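You operate a simulated robot arm through the tools that you are given. There is no shell and no other tool. Be economical: measure what you need, move in short steps, check, and stop when the job is done.

You run a simulated robot arm. Do the job below in one go: nothing can be reset, and whatever is moved stays where it is left.

## Task
Press the yellow vent button two times.

The check looks at the end state, three seconds after you hand in, the way a careful person would. Anything else that was tipped, shoved, dropped, spilled or broken makes it a failure.

## Robot
A 7-joint arm with a two-finger parallel gripper on a trunk, on a base that drives. Base frame: it is fixed to the floor where the robot stands at the start and does not move with it; the origin is under the middle of the robot, x ahead of it, y to its left, z up. Readings come in m, degrees, newtons and seconds.
With the tool pointing down near the work surface it reaches from about 0.22 to 0.74 m from the robot's upright axis, wherever it stands. Its first joint turns from -166.0 to 166.0 degrees. Places, roughly: yellow vent button [0.5, 0, 0.6]. Payload 1.57 kg.
Tool frame: the origin (TCP) lies between the finger pads and is the grasp point; the fingertips stand 0.03 m ahead of it; z points along the fingers, y is the line along which they close. The gripper opens to 0.11 m. The fingers are 0.024 m wide and 0.012 m thick; the gripper's body (0.048 by 0.112 m) begins 0.078 m behind the TCP.
Orientation is told as [roll, pitch, yaw] about the base's x, y, z axes, in that order, counted from this pose: with the fingers straight down and closing along the base's y, the tool's x points along the base's -x, its y along +y and its z along -z.

## Interface
- The arm moves only by the tool apply_moves. Its argument "increments" is a list of rows, each a list of 3 entries, a list of its own where there are three numbers: the shift along the tool's x, y, z in mm, then the turn, a rotation vector about the tool's x, y, z in degrees, then the finger opening in mm, from 0 to 110. In form: [[[x, y, z], [wx, wy, wz], fingers], ...]. A call has 1 to 8 rows; each row is the pose to reach, as a shift and turn from the pose commanded when the call began, along the tool's axes at that moment. Rows are played at 5 a second. More than 0.05 m and 8.6 degrees between two rows, or a gripper value outside its range, and nothing of the call is played. A pose out of reach is approached as far as the arm can. The call stops where the force on the tool passes 40 N (or 10 N more than at its start, if that is more) or the arm is blocked; 0.2 s more then pass. The fingers move at their own pace (about 0.045 m/s each) and stop on an object; they squeeze with about 31 N. The grip force told is the motor's: it shows also when the fingers shut on nothing. Time passes only in rows, and 0.2 s behind the last, so rows that repeat a pose let the fingers close. The reply holds the time, the measured pose of the TCP, the force on the tool along the base axes, the opening and the grip force, in the units named above and with some noise, with the torque about the TCP (base axes, N m) and any sound that the robot's microphone picked up.
- Cameras (640 x 400 px; columns grow to the right, rows downward): "scene" is now at [0.0157, 0.1476, 1.3306]; the picture's right is [-0.09, -1.00, 0.00], its down [-0.77, 0.07, -0.64] and it looks along [0.64, -0.06, -0.77] (base axes); focal length 266 px, centre (320, 200). "wrist" rides on the gripper at [0.07, 0.016, -0.141] in the tool frame; the picture's right is [-0.23, 0.97, 0.00], its down [-0.85, -0.20, -0.48] and it looks along [-0.47, -0.11, 0.88] (tool axes); focal length 222 px, centre (320, 200). There is no depth. A picture from a camera that has moved, and an enlarged one, comes with that camera's place and axes in the base frame and with its lens.
- get_image(camera): a new picture of that camera. It takes no simulated time.
- move_column(by): slides the trunk up (or, below 0, down) by that many m; the arm and the scene camera ride with it, the base frame stays. It gives what a move gives, with no picture.
- drive_base(legs): drives the robot by 1 to 6 legs, each [ahead, turn to the left] in m and degrees, along the robot's own axes; the way and the turn of a leg run together, so that a leg with both is an arc; at most 1.5 m and 180 degrees a leg. The arm and the cameras ride along, it lands a little off, and it stops where it bumps. It gives what a move gives.
- pan_tilt(pan, tilt): turns the head with the scene camera to pan (to the left, within 155 degrees either way) and tilt (down, from -29 to 69), counted from straight ahead of the robot. It gives what a move gives.
- inspect(camera, box): a new picture of the part [left, top, right, bottom] of that camera's present view, enlarged. It takes no simulated time.
- close_job(): hands the job in; it is judged then, once.

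Work in short steps. Places have to be worked out from the pictures, the camera data and where the tool is seen: move nearer, look again, correct. Check each grasp and each placing, and mend what went wrong. You have 120 turns and 98 pictures in all, those below and enlarged ones among them. Open the gripper and draw the arm clear of the work before you hand the job in, unless the task says otherwise; then end with one line.

The tools are called after ">>>" as name(argument=value, ...) on one line, values as JSON. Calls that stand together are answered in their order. apply_moves: Moves the arm, as the interface text tells. Its arguments: {"type":"object","properties":{"increments":{"type":"array"}},"required":["increments"]} The other tools are called the same way: move_column (by) slides the trunk up or down; drive_base (legs) drives the base; pan_tilt (pan, tilt) turns the head that bears the scene camera; get_image (camera) takes a picture; inspect (camera, box) takes an enlarged picture of a part of a camera's view; close_job () hands the job in.

At the start:

```text
t: 0.0
ee_pos: [0.4755, 0.0802, 0.7882]
ee_rot: [0.0, 0.0, 0.0]
wrist_force: [1.4, -0.1, 0.6]
wrist_torque: [0.04, -0.05, -0.02]
opening: 0.1099
finger_force: 0.1
trunk travel left (down, up): [-0.275, 0.315]
robot x, y, heading: [0.0001, 0.0052, 0.1]
head pan, tilt: [-5.0, 50.4]
```

scene: 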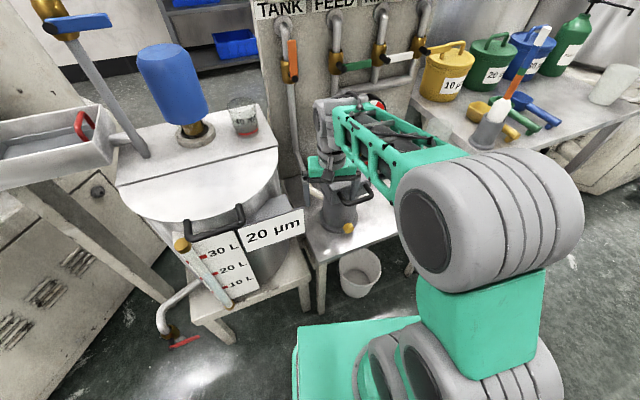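
wrist: 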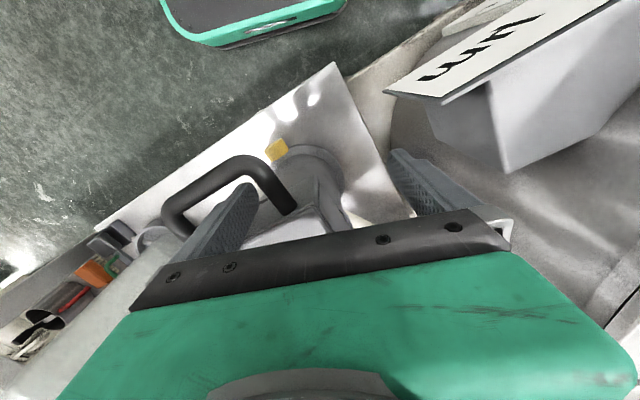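

The pictures show a yellow knob low on a grey housing with a black handle, below the gripper. I'll enlarge both views to see which way it faces.

>>> inspect(camera="scene", box=[280, 130, 420, 270])

>>> inspect(camera="wrist", box=[140, 80, 440, 260])

```text
2.86 times, centred on (350, 200) of scene
camera zoom: at [0.0157, 0.1476, 1.3306], right [-0.09, -1.0, 0.0], down [-0.77, 0.07, -0.64], along [0.64, -0.06, -0.77], focal length 760 px, centre (234, 200)
```

zoom: 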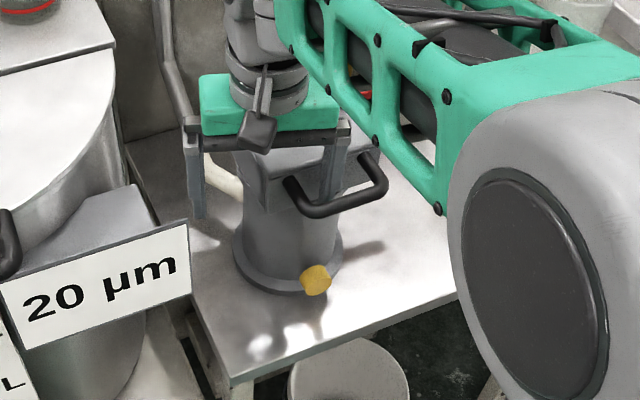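

```text
2.13 times, centred on (290, 170) of wrist
camera zoom: at [0.4051, 0.097, 0.9308], right [0.23, 0.97, 0.0], down [0.85, -0.2, 0.48], along [0.47, -0.11, -0.88], focal length 474 px, centre (384, 264)
```

zoom: 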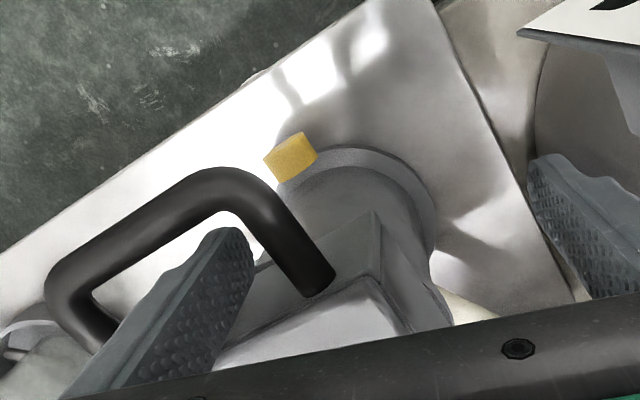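

The two sight lines cross at about [0.477, 0.015, 0.628], and the button seems to face sideways toward the robot. I'll lift the tool straight up and back, closing the fingers, to get a clearer view.

>>> apply_moves(increments=[[[0, 0, -40], [0, 0, 0], 110], [[0, 0, -80], [0, 0, 0], 110], [[40, 0, -80], [0, 0, 0], 80], [[80, 0, -80], [0, 0, 0], 40], [[120, 0, -80], [0, 0, 0], 0], [[150, 0, -80], [0, 0, 0], 0]])

>>> get_image(camera="wrist")

>>> inspect(camera="scene", box=[280, 130, 420, 270])

```text
t: 1.4
ee_pos: [0.3238, 0.0808, 0.8689]
ee_rot: [0.0, 0.1, 0.0]
wrist_force: [-0.1, 0.0, -0.6]
wrist_torque: [0.0, 0.04, 0.01]
opening: 0.0258
finger_force: 0.3
trunk travel left (down, up): [-0.275, 0.315]
robot x, y, heading: [-0.002, 0.0023, -0.1]
head pan, tilt: [-5.0, 50.4]
```

```text
93 pictures are left
camera wrist: at [0.2529, 0.0972, 1.0117], right [0.23, 0.97, 0.0], down [0.86, -0.2, 0.48], along [0.47, -0.11, -0.88], focal length 222 px, centre (320, 200)
```

wrist: 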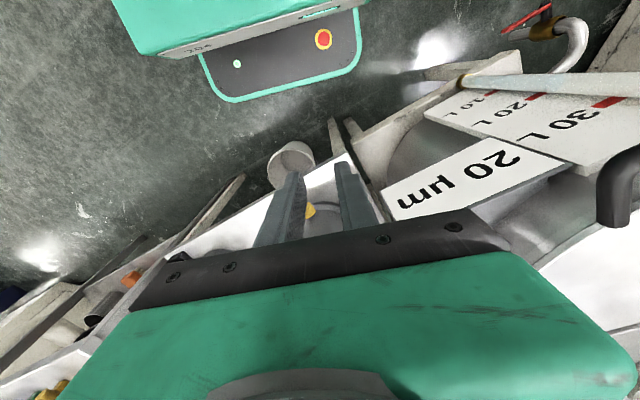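

```text
2.86 times, centred on (350, 200) of scene
camera zoom: at [0.0159, 0.1476, 1.3306], right [-0.09, -1.0, 0.0], down [-0.77, 0.07, -0.64], along [0.64, -0.06, -0.77], focal length 760 px, centre (234, 200)
```

zoom: 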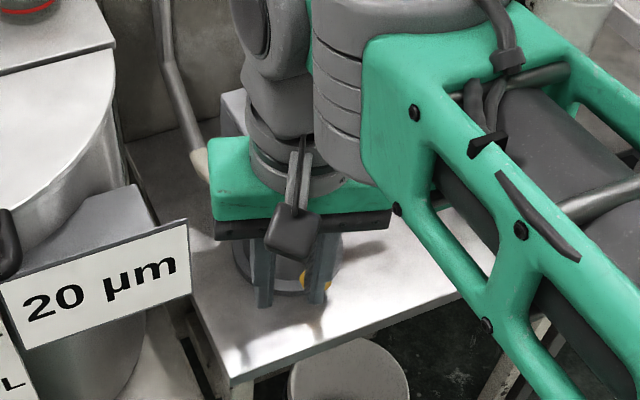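

The gripper now covers the button, and a level press will need more room. Before backing the base up, I'll check behind the robot.

>>> pan_tilt(pan=155, tilt=45)

>>> get_image(camera="scene")

```text
t: 3.9
ee_pos: [0.3235, 0.0815, 0.8691]
ee_rot: [0.0, 0.1, 0.0]
wrist_force: [-0.2, 0.4, -0.5]
wrist_torque: [0.01, -0.01, 0.0]
opening: 0.0
finger_force: 21.1
trunk travel left (down, up): [-0.275, 0.315]
robot x, y, heading: [0.0002, 0.0005, 0.3]
head pan, tilt: [154.7, 45.0]
```

```text
91 pictures are left
camera scene: at [-0.1342, 0.189, 1.338], right [0.43, 0.9, 0.0], down [0.64, -0.3, -0.71], along [-0.64, 0.3, -0.71], focal length 266 px, centre (320, 200)
```

scene: 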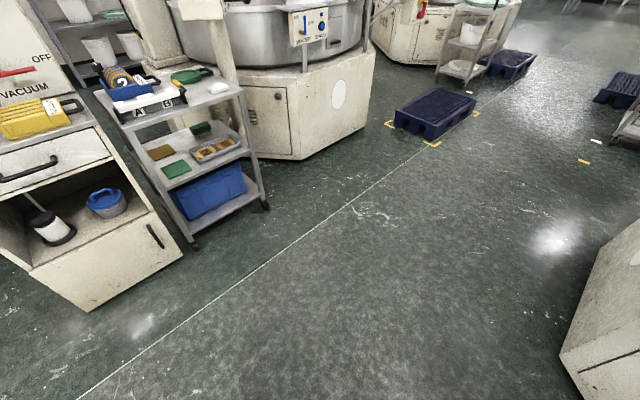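

The floor behind is clear for well over half a metre. I'll back up 0.3 m and turn the head forward again.

>>> drive_base(legs=[[-0.3, 0]])

>>> pan_tilt(pan=-5, tilt=45)

>>> get_image(camera="scene")

>>> get_image(camera="wrist")

```text
t: 5.9
ee_pos: [0.0228, 0.0812, 0.8696]
ee_rot: [0.0, 0.0, 0.0]
wrist_force: [0.2, -0.1, -0.2]
wrist_torque: [0.01, 0.03, 0.01]
opening: 0.0
finger_force: 21.2
trunk travel left (down, up): [-0.275, 0.315]
robot x, y, heading: [-0.2997, 0.0028, -0.0]
head pan, tilt: [154.7, 45.0]
```

```text
t: 8.4
ee_pos: [0.0228, 0.0808, 0.8694]
ee_rot: [0.0, 0.0, -0.1]
wrist_force: [0.4, 0.4, -0.4]
wrist_torque: [-0.03, -0.01, -0.01]
opening: 0.0001
finger_force: 21.4
trunk travel left (down, up): [-0.275, 0.315]
robot x, y, heading: [-0.3026, 0.0005, -0.0]
head pan, tilt: [-5.0, 45.0]
```

```text
90 pictures are left
camera scene: at [-0.2808, 0.1473, 1.338], right [-0.09, -1.0, 0.0], down [-0.7, 0.06, -0.71], along [0.7, -0.06, -0.71], focal length 266 px, centre (320, 200)
```

scene: 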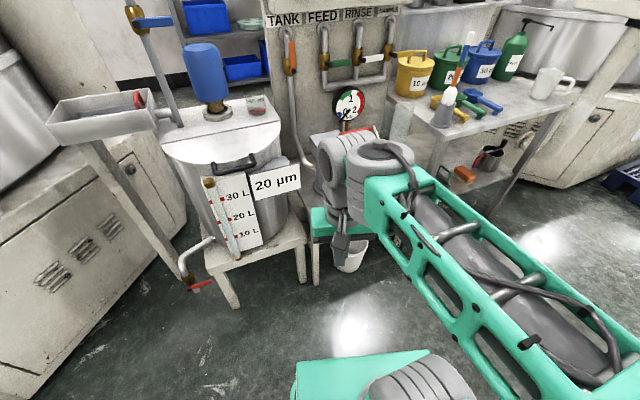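

```text
89 pictures are left
camera wrist: at [-0.0479, 0.0971, 1.0119], right [0.23, 0.97, 0.0], down [0.85, -0.2, 0.48], along [0.47, -0.11, -0.88], focal length 222 px, centre (320, 200)
```

wrist: 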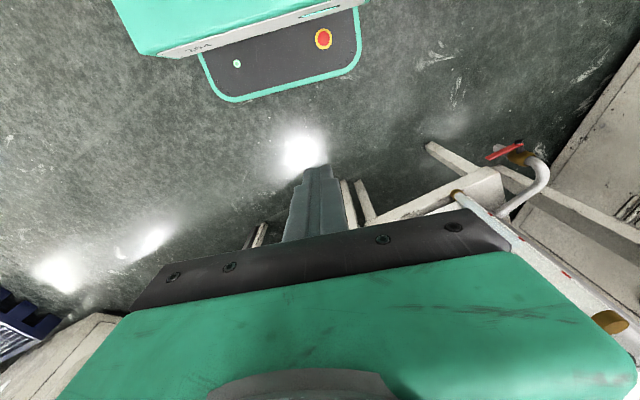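

The gripper is clear of everything now. I'll tilt the tool toward level so the wrist camera can see the button from the front.

>>> apply_moves(increments=[[[0, 0, 0], [0, -8, 0], 0], [[0, 0, 0], [0, -16, 0], 0], [[0, 0, 0], [0, -24, 0], 0], [[0, 0, 0], [0, -32, 0], 0], [[0, 0, 0], [0, -40, 0], 0], [[0, 0, 0], [0, -48, 0], 0], [[0, 0, 0], [0, -56, 0], 0], [[0, 0, 0], [0, -64, 0], 0]])

>>> get_image(camera="wrist")

>>> get_image(camera="scene")

```text
t: 9.2
ee_pos: [0.016, 0.0754, 0.8172]
ee_rot: [-7.2, -16.0, 2.3]
wrist_force: [-0.5, 0.5, -0.5]
wrist_torque: [-0.04, -0.01, 0.01]
opening: 0.0002
finger_force: 21.3
trunk travel left (down, up): [-0.275, 0.315]
robot x, y, heading: [-0.302, 0.0014, -0.2]
head pan, tilt: [-5.0, 45.0]
stopped in row 4: the arm was blocked; the commanded pose is now the measured one
```

```text
88 pictures are left
camera wrist: at [-0.0901, 0.1054, 0.9318], right [0.21, 0.98, -0.05], down [0.69, -0.11, 0.72], along [0.69, -0.19, -0.7], focal length 222 px, centre (320, 200)
```

wrist: 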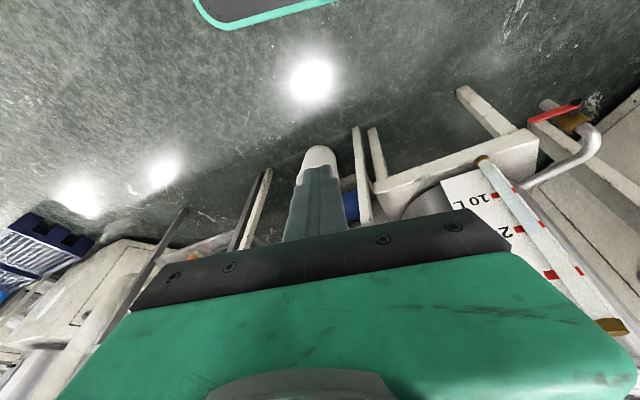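

```text
87 pictures are left
camera scene: at [-0.2806, 0.1476, 1.3381], right [-0.09, -1.0, 0.0], down [-0.7, 0.06, -0.71], along [0.7, -0.06, -0.71], focal length 266 px, centre (320, 200)
```

scene: 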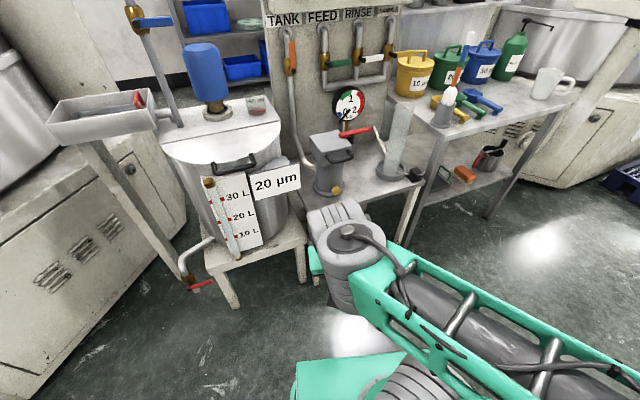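

The arm ran into a wrist limit while folded this close, but the scene camera now has a clear line to the housing. I'll enlarge that area.

>>> inspect(camera="scene", box=[280, 110, 440, 210])

>>> inspect(camera="scene", box=[305, 150, 369, 210])

```text
4.00 times, centred on (360, 160) of scene
camera zoom: at [-0.2806, 0.1476, 1.3381], right [-0.09, -1.0, 0.0], down [-0.7, 0.06, -0.71], along [0.7, -0.06, -0.71], focal length 1063 px, centre (160, 360)
```

zoom: 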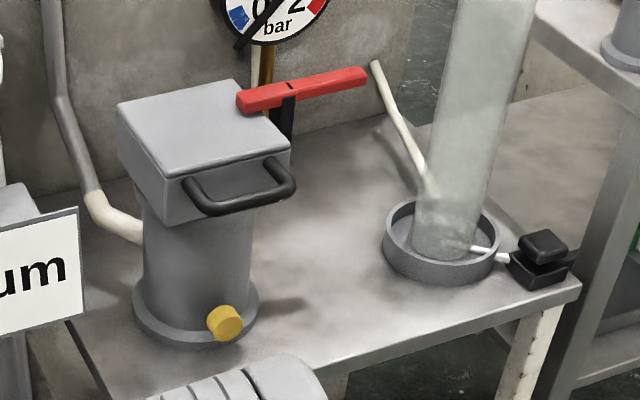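

```text
6.67 times, centred on (337, 180) of scene
camera zoom: at [-0.2806, 0.1476, 1.3381], right [-0.09, -1.0, 0.0], down [-0.7, 0.06, -0.71], along [0.7, -0.06, -0.71], focal length 1772 px, centre (207, 333)
```

zoom: 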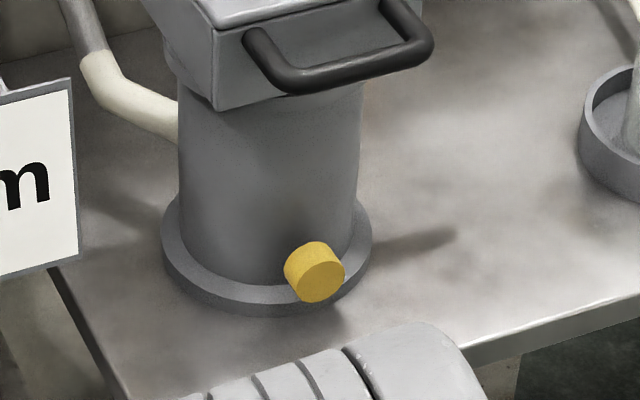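

The button is a roughly 28 mm cap on the housing's side. Its face is near [0.465, 0.016, 0.628] and points toward -x and slightly -y, with a yaw of about 17°. The handle overhangs it at z≈0.78, so I'll come in low with a tilted, closed gripper. First I'll extend the arm so the wrist can tilt.

>>> apply_moves(increments=[[[-38, -20, 11], [0, 0, 0], 0], [[-77, -40, 22], [0, 0, 0], 0], [[-115, -60, 33], [0, 0, 0], 0], [[-154, -80, 44], [0, 0, 0], 0], [[-192, -100, 56], [0, 0, 0], 0], [[-192, -100, 56], [7, 0, 0], 0]])

```text
t: 10.6
ee_pos: [0.215, -0.0231, 0.8278]
ee_rot: [-14.3, -16.1, 2.4]
wrist_force: [-0.1, -0.9, 0.3]
wrist_torque: [-0.04, -0.03, -0.01]
opening: 0.0
finger_force: 21.9
trunk travel left (down, up): [-0.275, 0.315]
robot x, y, heading: [-0.3021, 0.0013, -0.4]
head pan, tilt: [-5.0, 45.0]
```

The roll went the wrong way. I'll zero it, then yaw about +15° to match the button's direction.

>>> apply_moves(increments=[[[0, 0, 0], [-7, 0, 0], 0], [[0, 0, 0], [-14, 0, -4], 0], [[0, 0, 0], [-14, 0, -10], 0], [[0, 0, 0], [-14, 0, -15], 0]])

```text
t: 11.6
ee_pos: [0.2162, -0.023, 0.8283]
ee_rot: [-4.0, -13.7, 17.6]
wrist_force: [0.9, -0.1, -0.1]
wrist_torque: [-0.03, -0.03, 0.06]
opening: 0.0
finger_force: 21.3
trunk travel left (down, up): [-0.275, 0.315]
robot x, y, heading: [-0.2979, -0.0004, -0.2]
head pan, tilt: [-5.0, 45.0]
```

The yaw is good. Next I'll tilt the tool toward level in steps.

>>> apply_moves(increments=[[[0, 0, 0], [-4, -7, 0], 0], [[0, 0, 0], [-4, -15, 0], 0], [[0, 0, 0], [-4, -23, 0], 0], [[0, 0, 0], [-4, -31, 0], 0], [[0, 0, 0], [-4, -39, 0], 0], [[0, 0, 0], [-4, -46, 0], 0], [[0, 0, 0], [-4, -53, 0], 0]])

>>> get_image(camera="wrist")

>>> get_image(camera="scene")

```text
t: 13.2
ee_pos: [0.2173, -0.0233, 0.8294]
ee_rot: [-2.4, -66.7, 21.4]
wrist_force: [0.0, -0.3, 0.5]
wrist_torque: [0.0, 0.01, -0.02]
opening: 0.0001
finger_force: 20.8
trunk travel left (down, up): [-0.275, 0.315]
robot x, y, heading: [-0.3033, 0.0001, 0.1]
head pan, tilt: [-5.0, 45.0]
```

```text
84 pictures are left
camera wrist: at [0.0629, -0.0589, 0.8219], right [-0.24, 0.95, 0.19], down [-0.04, -0.21, 0.98], along [0.97, 0.22, 0.08], focal length 222 px, centre (320, 200)
```

wrist: 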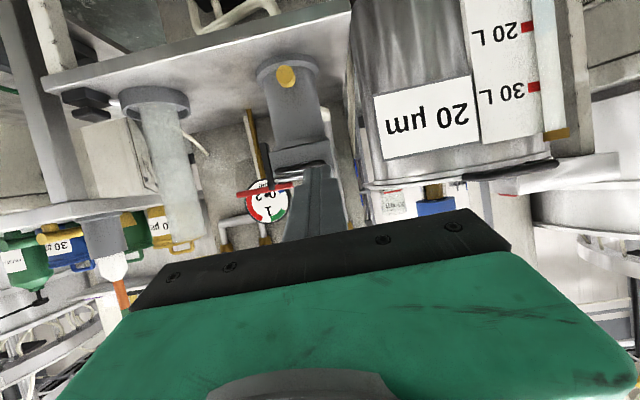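

```text
83 pictures are left
camera scene: at [-0.2808, 0.1473, 1.338], right [-0.09, -1.0, 0.0], down [-0.7, 0.06, -0.71], along [0.7, -0.06, -0.71], focal length 266 px, centre (320, 200)
```

scene: 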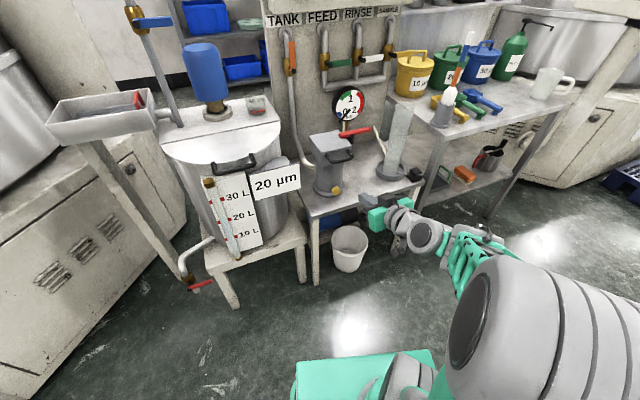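

This upside-down view from the front gives [0.465, 0.016, 0.628] for the button, which agrees with the earlier estimate. I'll enlarge it to check which way the cap faces.

>>> inspect(camera="wrist", box=[240, 40, 340, 200])

```text
2.50 times, centred on (290, 120) of wrist
camera zoom: at [0.0629, -0.0589, 0.8219], right [-0.24, 0.95, 0.19], down [-0.04, -0.21, 0.98], along [0.97, 0.22, 0.08], focal length 555 px, centre (395, 400)
```

zoom: 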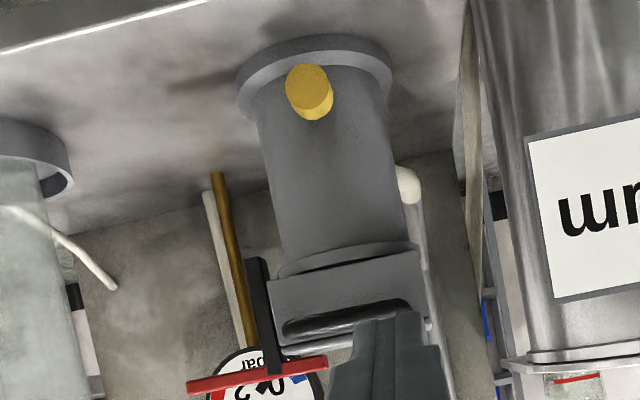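

The cap's axis has a yaw of about 15° and is horizontal. I'll set the tool to roughly pitch -78° and yaw 16°.

>>> apply_moves(increments=[[[0, 0, 0], [2.5, -6, 1], 0], [[0, 0, 0], [5, -11, 2], 0], [[0, 0, 0], [5, -11, 2], 0]])

```text
t: 14.0
ee_pos: [0.2167, -0.0224, 0.8286]
ee_rot: [-2.7, -77.9, 16.4]
wrist_force: [0.9, 0.1, 0.0]
wrist_torque: [0.02, 0.08, 0.0]
opening: 0.0
finger_force: 21.5
trunk travel left (down, up): [-0.275, 0.315]
robot x, y, heading: [-0.3029, -0.0008, -0.3]
head pan, tilt: [-5.0, 45.0]
```

Tool axis is at yaw ≈ 13.6° and 12° below level. Next I'll move to a standoff about 60 mm in front of the button, on its axis.

>>> apply_moves(increments=[[[27, -3, 33], [0, 0, 0], 0], [[54, -6, 66], [0, 0, 0], 0], [[81, -9, 99], [0, 0, 0], 0], [[109, -13, 131], [0, 0, 0], 0], [[136, -16, 164], [0, 0, 0], 0], [[163, -19, 197], [0, 0, 0], 0], [[163, -19, 197], [0, 0, 0], 0]])

>>> get_image(camera="wrist")

>>> inspect(camera="scene", box=[280, 130, 440, 230])

```text
t: 15.6
ee_pos: [0.376, -0.0058, 0.6301]
ee_rot: [-2.9, -77.7, 16.5]
wrist_force: [-0.8, 0.5, 0.0]
wrist_torque: [0.0, -0.01, -0.02]
opening: 0.0003
finger_force: 21.1
trunk travel left (down, up): [-0.275, 0.315]
robot x, y, heading: [-0.2996, -0.0006, -0.0]
head pan, tilt: [-5.0, 45.0]
```

```text
81 pictures are left
camera wrist: at [0.2233, -0.0262, 0.5928], right [-0.18, 0.96, 0.21], down [-0.23, -0.25, 0.94], along [0.95, 0.12, 0.27], focal length 222 px, centre (320, 200)
```

wrist: 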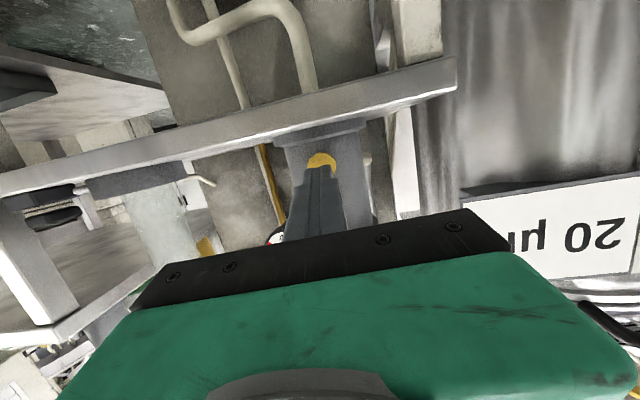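

```text
4.00 times, centred on (360, 180) of scene
camera zoom: at [-0.2806, 0.1472, 1.338], right [-0.09, -1.0, 0.0], down [-0.7, 0.06, -0.71], along [0.7, -0.06, -0.71], focal length 1063 px, centre (160, 280)
```

zoom: 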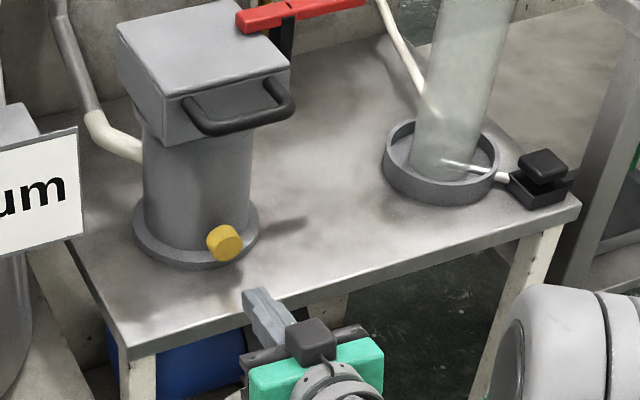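

The tip lines up with the button in both views, with about 60 mm left. I'll advance 48 mm horizontally along the axis and check.

>>> apply_moves(increments=[[[-3, 0, 16], [0, 0, 0], 0], [[-7, 0, 32], [0, 0, 0], 0], [[-10, 0, 47], [0, 0, 0], 0], [[-10, 0, 47], [0, 0, 0], 0]])

>>> inspect(camera="wrist", box=[250, 100, 410, 200])

>>> inspect(camera="scene", box=[305, 160, 385, 220])

```text
t: 16.6
ee_pos: [0.4223, 0.0051, 0.6278]
ee_rot: [-2.7, -77.7, 16.4]
wrist_force: [-0.3, -0.2, 0.6]
wrist_torque: [0.03, 0.03, -0.01]
opening: 0.0
finger_force: 21.4
trunk travel left (down, up): [-0.275, 0.315]
robot x, y, heading: [-0.3042, -0.0006, -0.2]
head pan, tilt: [-5.0, 45.0]
```

```text
4.00 times, centred on (330, 150) of wrist
camera zoom: at [0.2698, -0.0159, 0.5911], right [-0.18, 0.96, 0.21], down [-0.23, -0.25, 0.94], along [0.95, 0.12, 0.27], focal length 888 px, centre (280, 400)
```

zoom: 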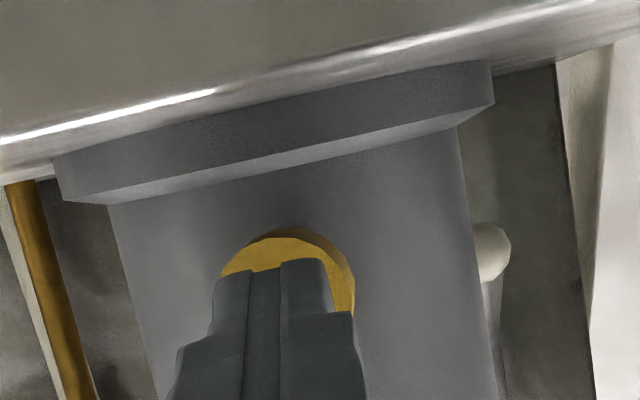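

```text
6.67 times, centred on (345, 190) of scene
camera zoom: at [-0.2807, 0.1472, 1.338], right [-0.09, -1.0, 0.0], down [-0.7, 0.06, -0.71], along [0.7, -0.06, -0.71], focal length 1772 px, centre (153, 267)
```

zoom: 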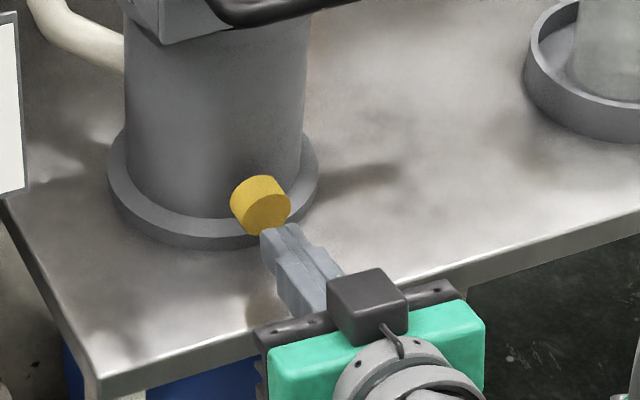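

The tip is about 10–12 mm from the face and centred on it. I'll creep forward in small rows, watching force and sound.

>>> apply_moves(increments=[[[-1, 0, 4], [0, 0, 0], 0], [[-1.7, 0, 8], [0, 0, 0], 0], [[-2.3, 0, 11], [0, 0, 0], 0], [[-2.9, 0, 13.5], [0, 0, 0], 0]])

>>> inspect(camera="scene", box=[305, 160, 385, 220])

```text
t: 17.6
ee_pos: [0.4318, 0.007, 0.6289]
ee_rot: [-2.4, -77.8, 16.1]
wrist_force: [-30.7, -4.4, 8.7]
wrist_torque: [-0.09, -0.32, 0.11]
opening: 0.0
finger_force: 21.3
trunk travel left (down, up): [-0.275, 0.315]
robot x, y, heading: [-0.2999, -0.0022, -0.2]
head pan, tilt: [-5.0, 45.0]
heard: click
```

```text
6.67 times, centred on (345, 190) of scene
camera zoom: at [-0.2839, 0.1469, 1.3382], right [-0.09, -1.0, 0.0], down [-0.7, 0.06, -0.71], along [0.71, -0.06, -0.71], focal length 1772 px, centre (153, 267)
```

zoom: 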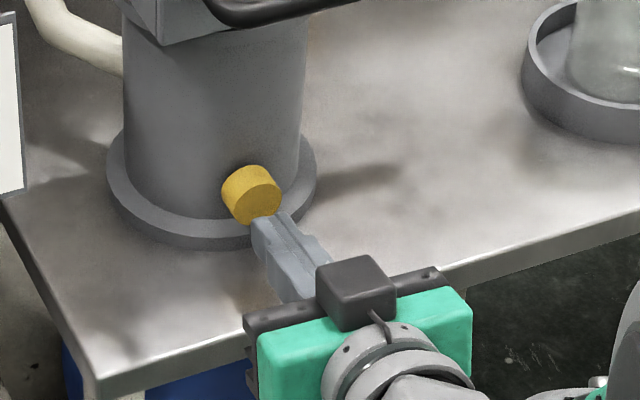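

A click was heard at about 31 N, so that's press one. I'll back off 16 mm so the button springs out fully.

>>> apply_moves(increments=[[[1, 0, -5], [0, 0, 0], 0], [[2.2, 0, -10], [0, 0, 0], 0], [[3.4, 0, -16], [0, 0, 0], 0], [[3.4, 0, -16], [0, 0, 0], 0], [[3.4, 0, -16], [0, 0, 0], 0]])

>>> inspect(camera="scene", box=[305, 160, 385, 220])

```text
t: 18.8
ee_pos: [0.4201, 0.0047, 0.6294]
ee_rot: [-2.7, -77.7, 16.5]
wrist_force: [0.0, -0.4, 0.1]
wrist_torque: [0.0, 0.0, 0.03]
opening: 0.0
finger_force: 21.0
trunk travel left (down, up): [-0.275, 0.315]
robot x, y, heading: [-0.3021, 0.0002, 0.1]
head pan, tilt: [-5.0, 45.0]
```

```text
6.67 times, centred on (345, 190) of scene
camera zoom: at [-0.2807, 0.1472, 1.338], right [-0.09, -1.0, 0.0], down [-0.7, 0.06, -0.71], along [0.7, -0.06, -0.71], focal length 1772 px, centre (153, 267)
```

zoom: 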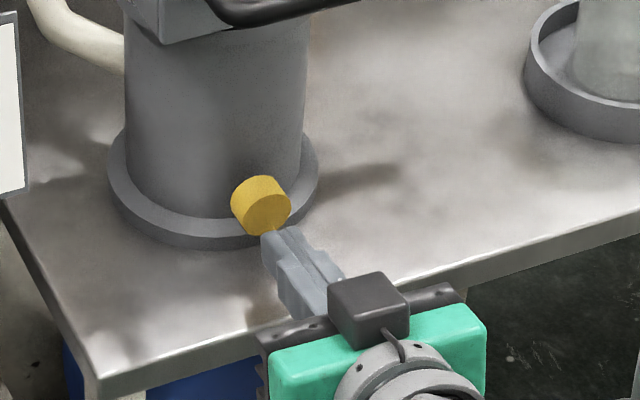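

The button is back out, there's no load on the tool, and nothing else has moved. I'll press again over the same stroke.

>>> apply_moves(increments=[[[-1, 0, 5.5], [0, 0, 0], 0], [[-2.2, 0, 10.5], [0, 0, 0], 0], [[-2.9, 0, 13.5], [0, 0, 0], 0], [[-3.4, 0, 16], [0, 0, 0], 0]])

```text
t: 19.8
ee_pos: [0.4332, 0.0086, 0.6286]
ee_rot: [-2.2, -77.7, 16.1]
wrist_force: [-34.2, -3.4, 10.5]
wrist_torque: [-0.08, -0.36, 0.13]
opening: 0.0002
finger_force: 20.9
trunk travel left (down, up): [-0.275, 0.315]
robot x, y, heading: [-0.2998, 0.0041, 0.0]
head pan, tilt: [-5.0, 45.0]
heard: click
```

The second click was heard. I'll draw back about 150 mm and then open the gripper well clear of the table.

>>> apply_moves(increments=[[[3, 0, -15], [0, 0, 0], 0], [[6, 0, -45], [0, 0, 0], 0], [[0, 0, -85], [0, 0, 0], 0], [[-20, 0, -125], [0, 0, 0], 0], [[-40, 0, -160], [0, 0, 0], 0], [[-40, 0, -160], [0, 0, 0], 60], [[-40, 0, -160], [0, 0, 0], 110], [[-40, 0, -160], [0, 0, 0], 110]])

>>> get_image(camera="scene")

>>> inspect(camera="scene", box=[280, 110, 440, 210])

```text
t: 21.6
ee_pos: [0.2928, -0.0248, 0.7009]
ee_rot: [-2.7, -77.6, 16.4]
wrist_force: [-0.4, 0.5, 0.4]
wrist_torque: [0.0, -0.02, -0.01]
opening: 0.0662
finger_force: 0.1
trunk travel left (down, up): [-0.275, 0.315]
robot x, y, heading: [-0.3031, 0.0004, 0.1]
head pan, tilt: [-5.0, 45.0]
```

```text
75 pictures are left
camera scene: at [-0.2807, 0.1472, 1.338], right [-0.09, -1.0, 0.0], down [-0.7, 0.06, -0.71], along [0.7, -0.06, -0.71], focal length 266 px, centre (320, 200)
```

scene: 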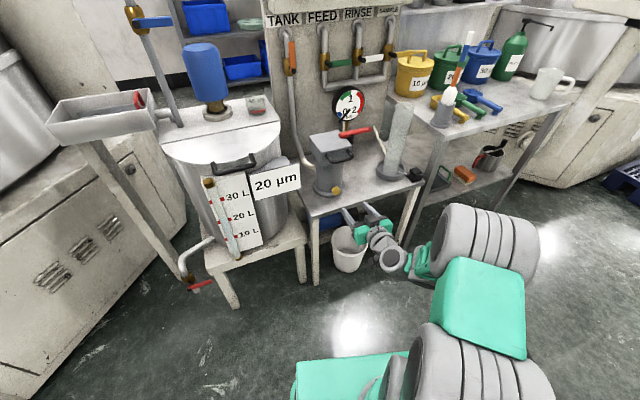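

```text
4.00 times, centred on (360, 160) of scene
camera zoom: at [-0.2807, 0.1472, 1.338], right [-0.09, -1.0, 0.0], down [-0.7, 0.06, -0.71], along [0.7, -0.06, -0.71], focal length 1063 px, centre (160, 360)
```

zoom: 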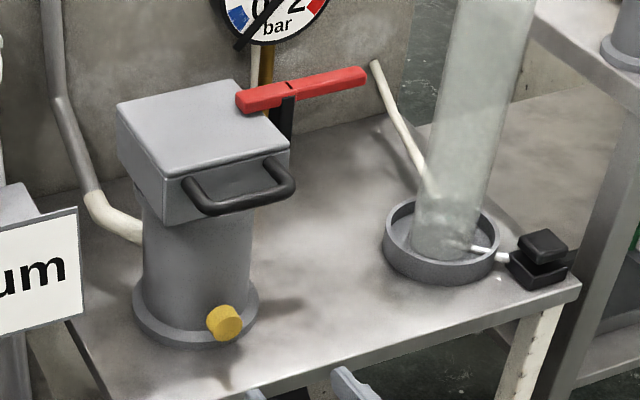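

Two clicks were heard, the button is back out, the arm is clear and the scene looks unchanged. I'll hand the job in.

>>> close_job()

```text
The job is handed in.
```

I pressed the yellow vent button twice, with a click heard each time; the button sprang back out, the arm is clear of the work, and nothing else appears to have moved.
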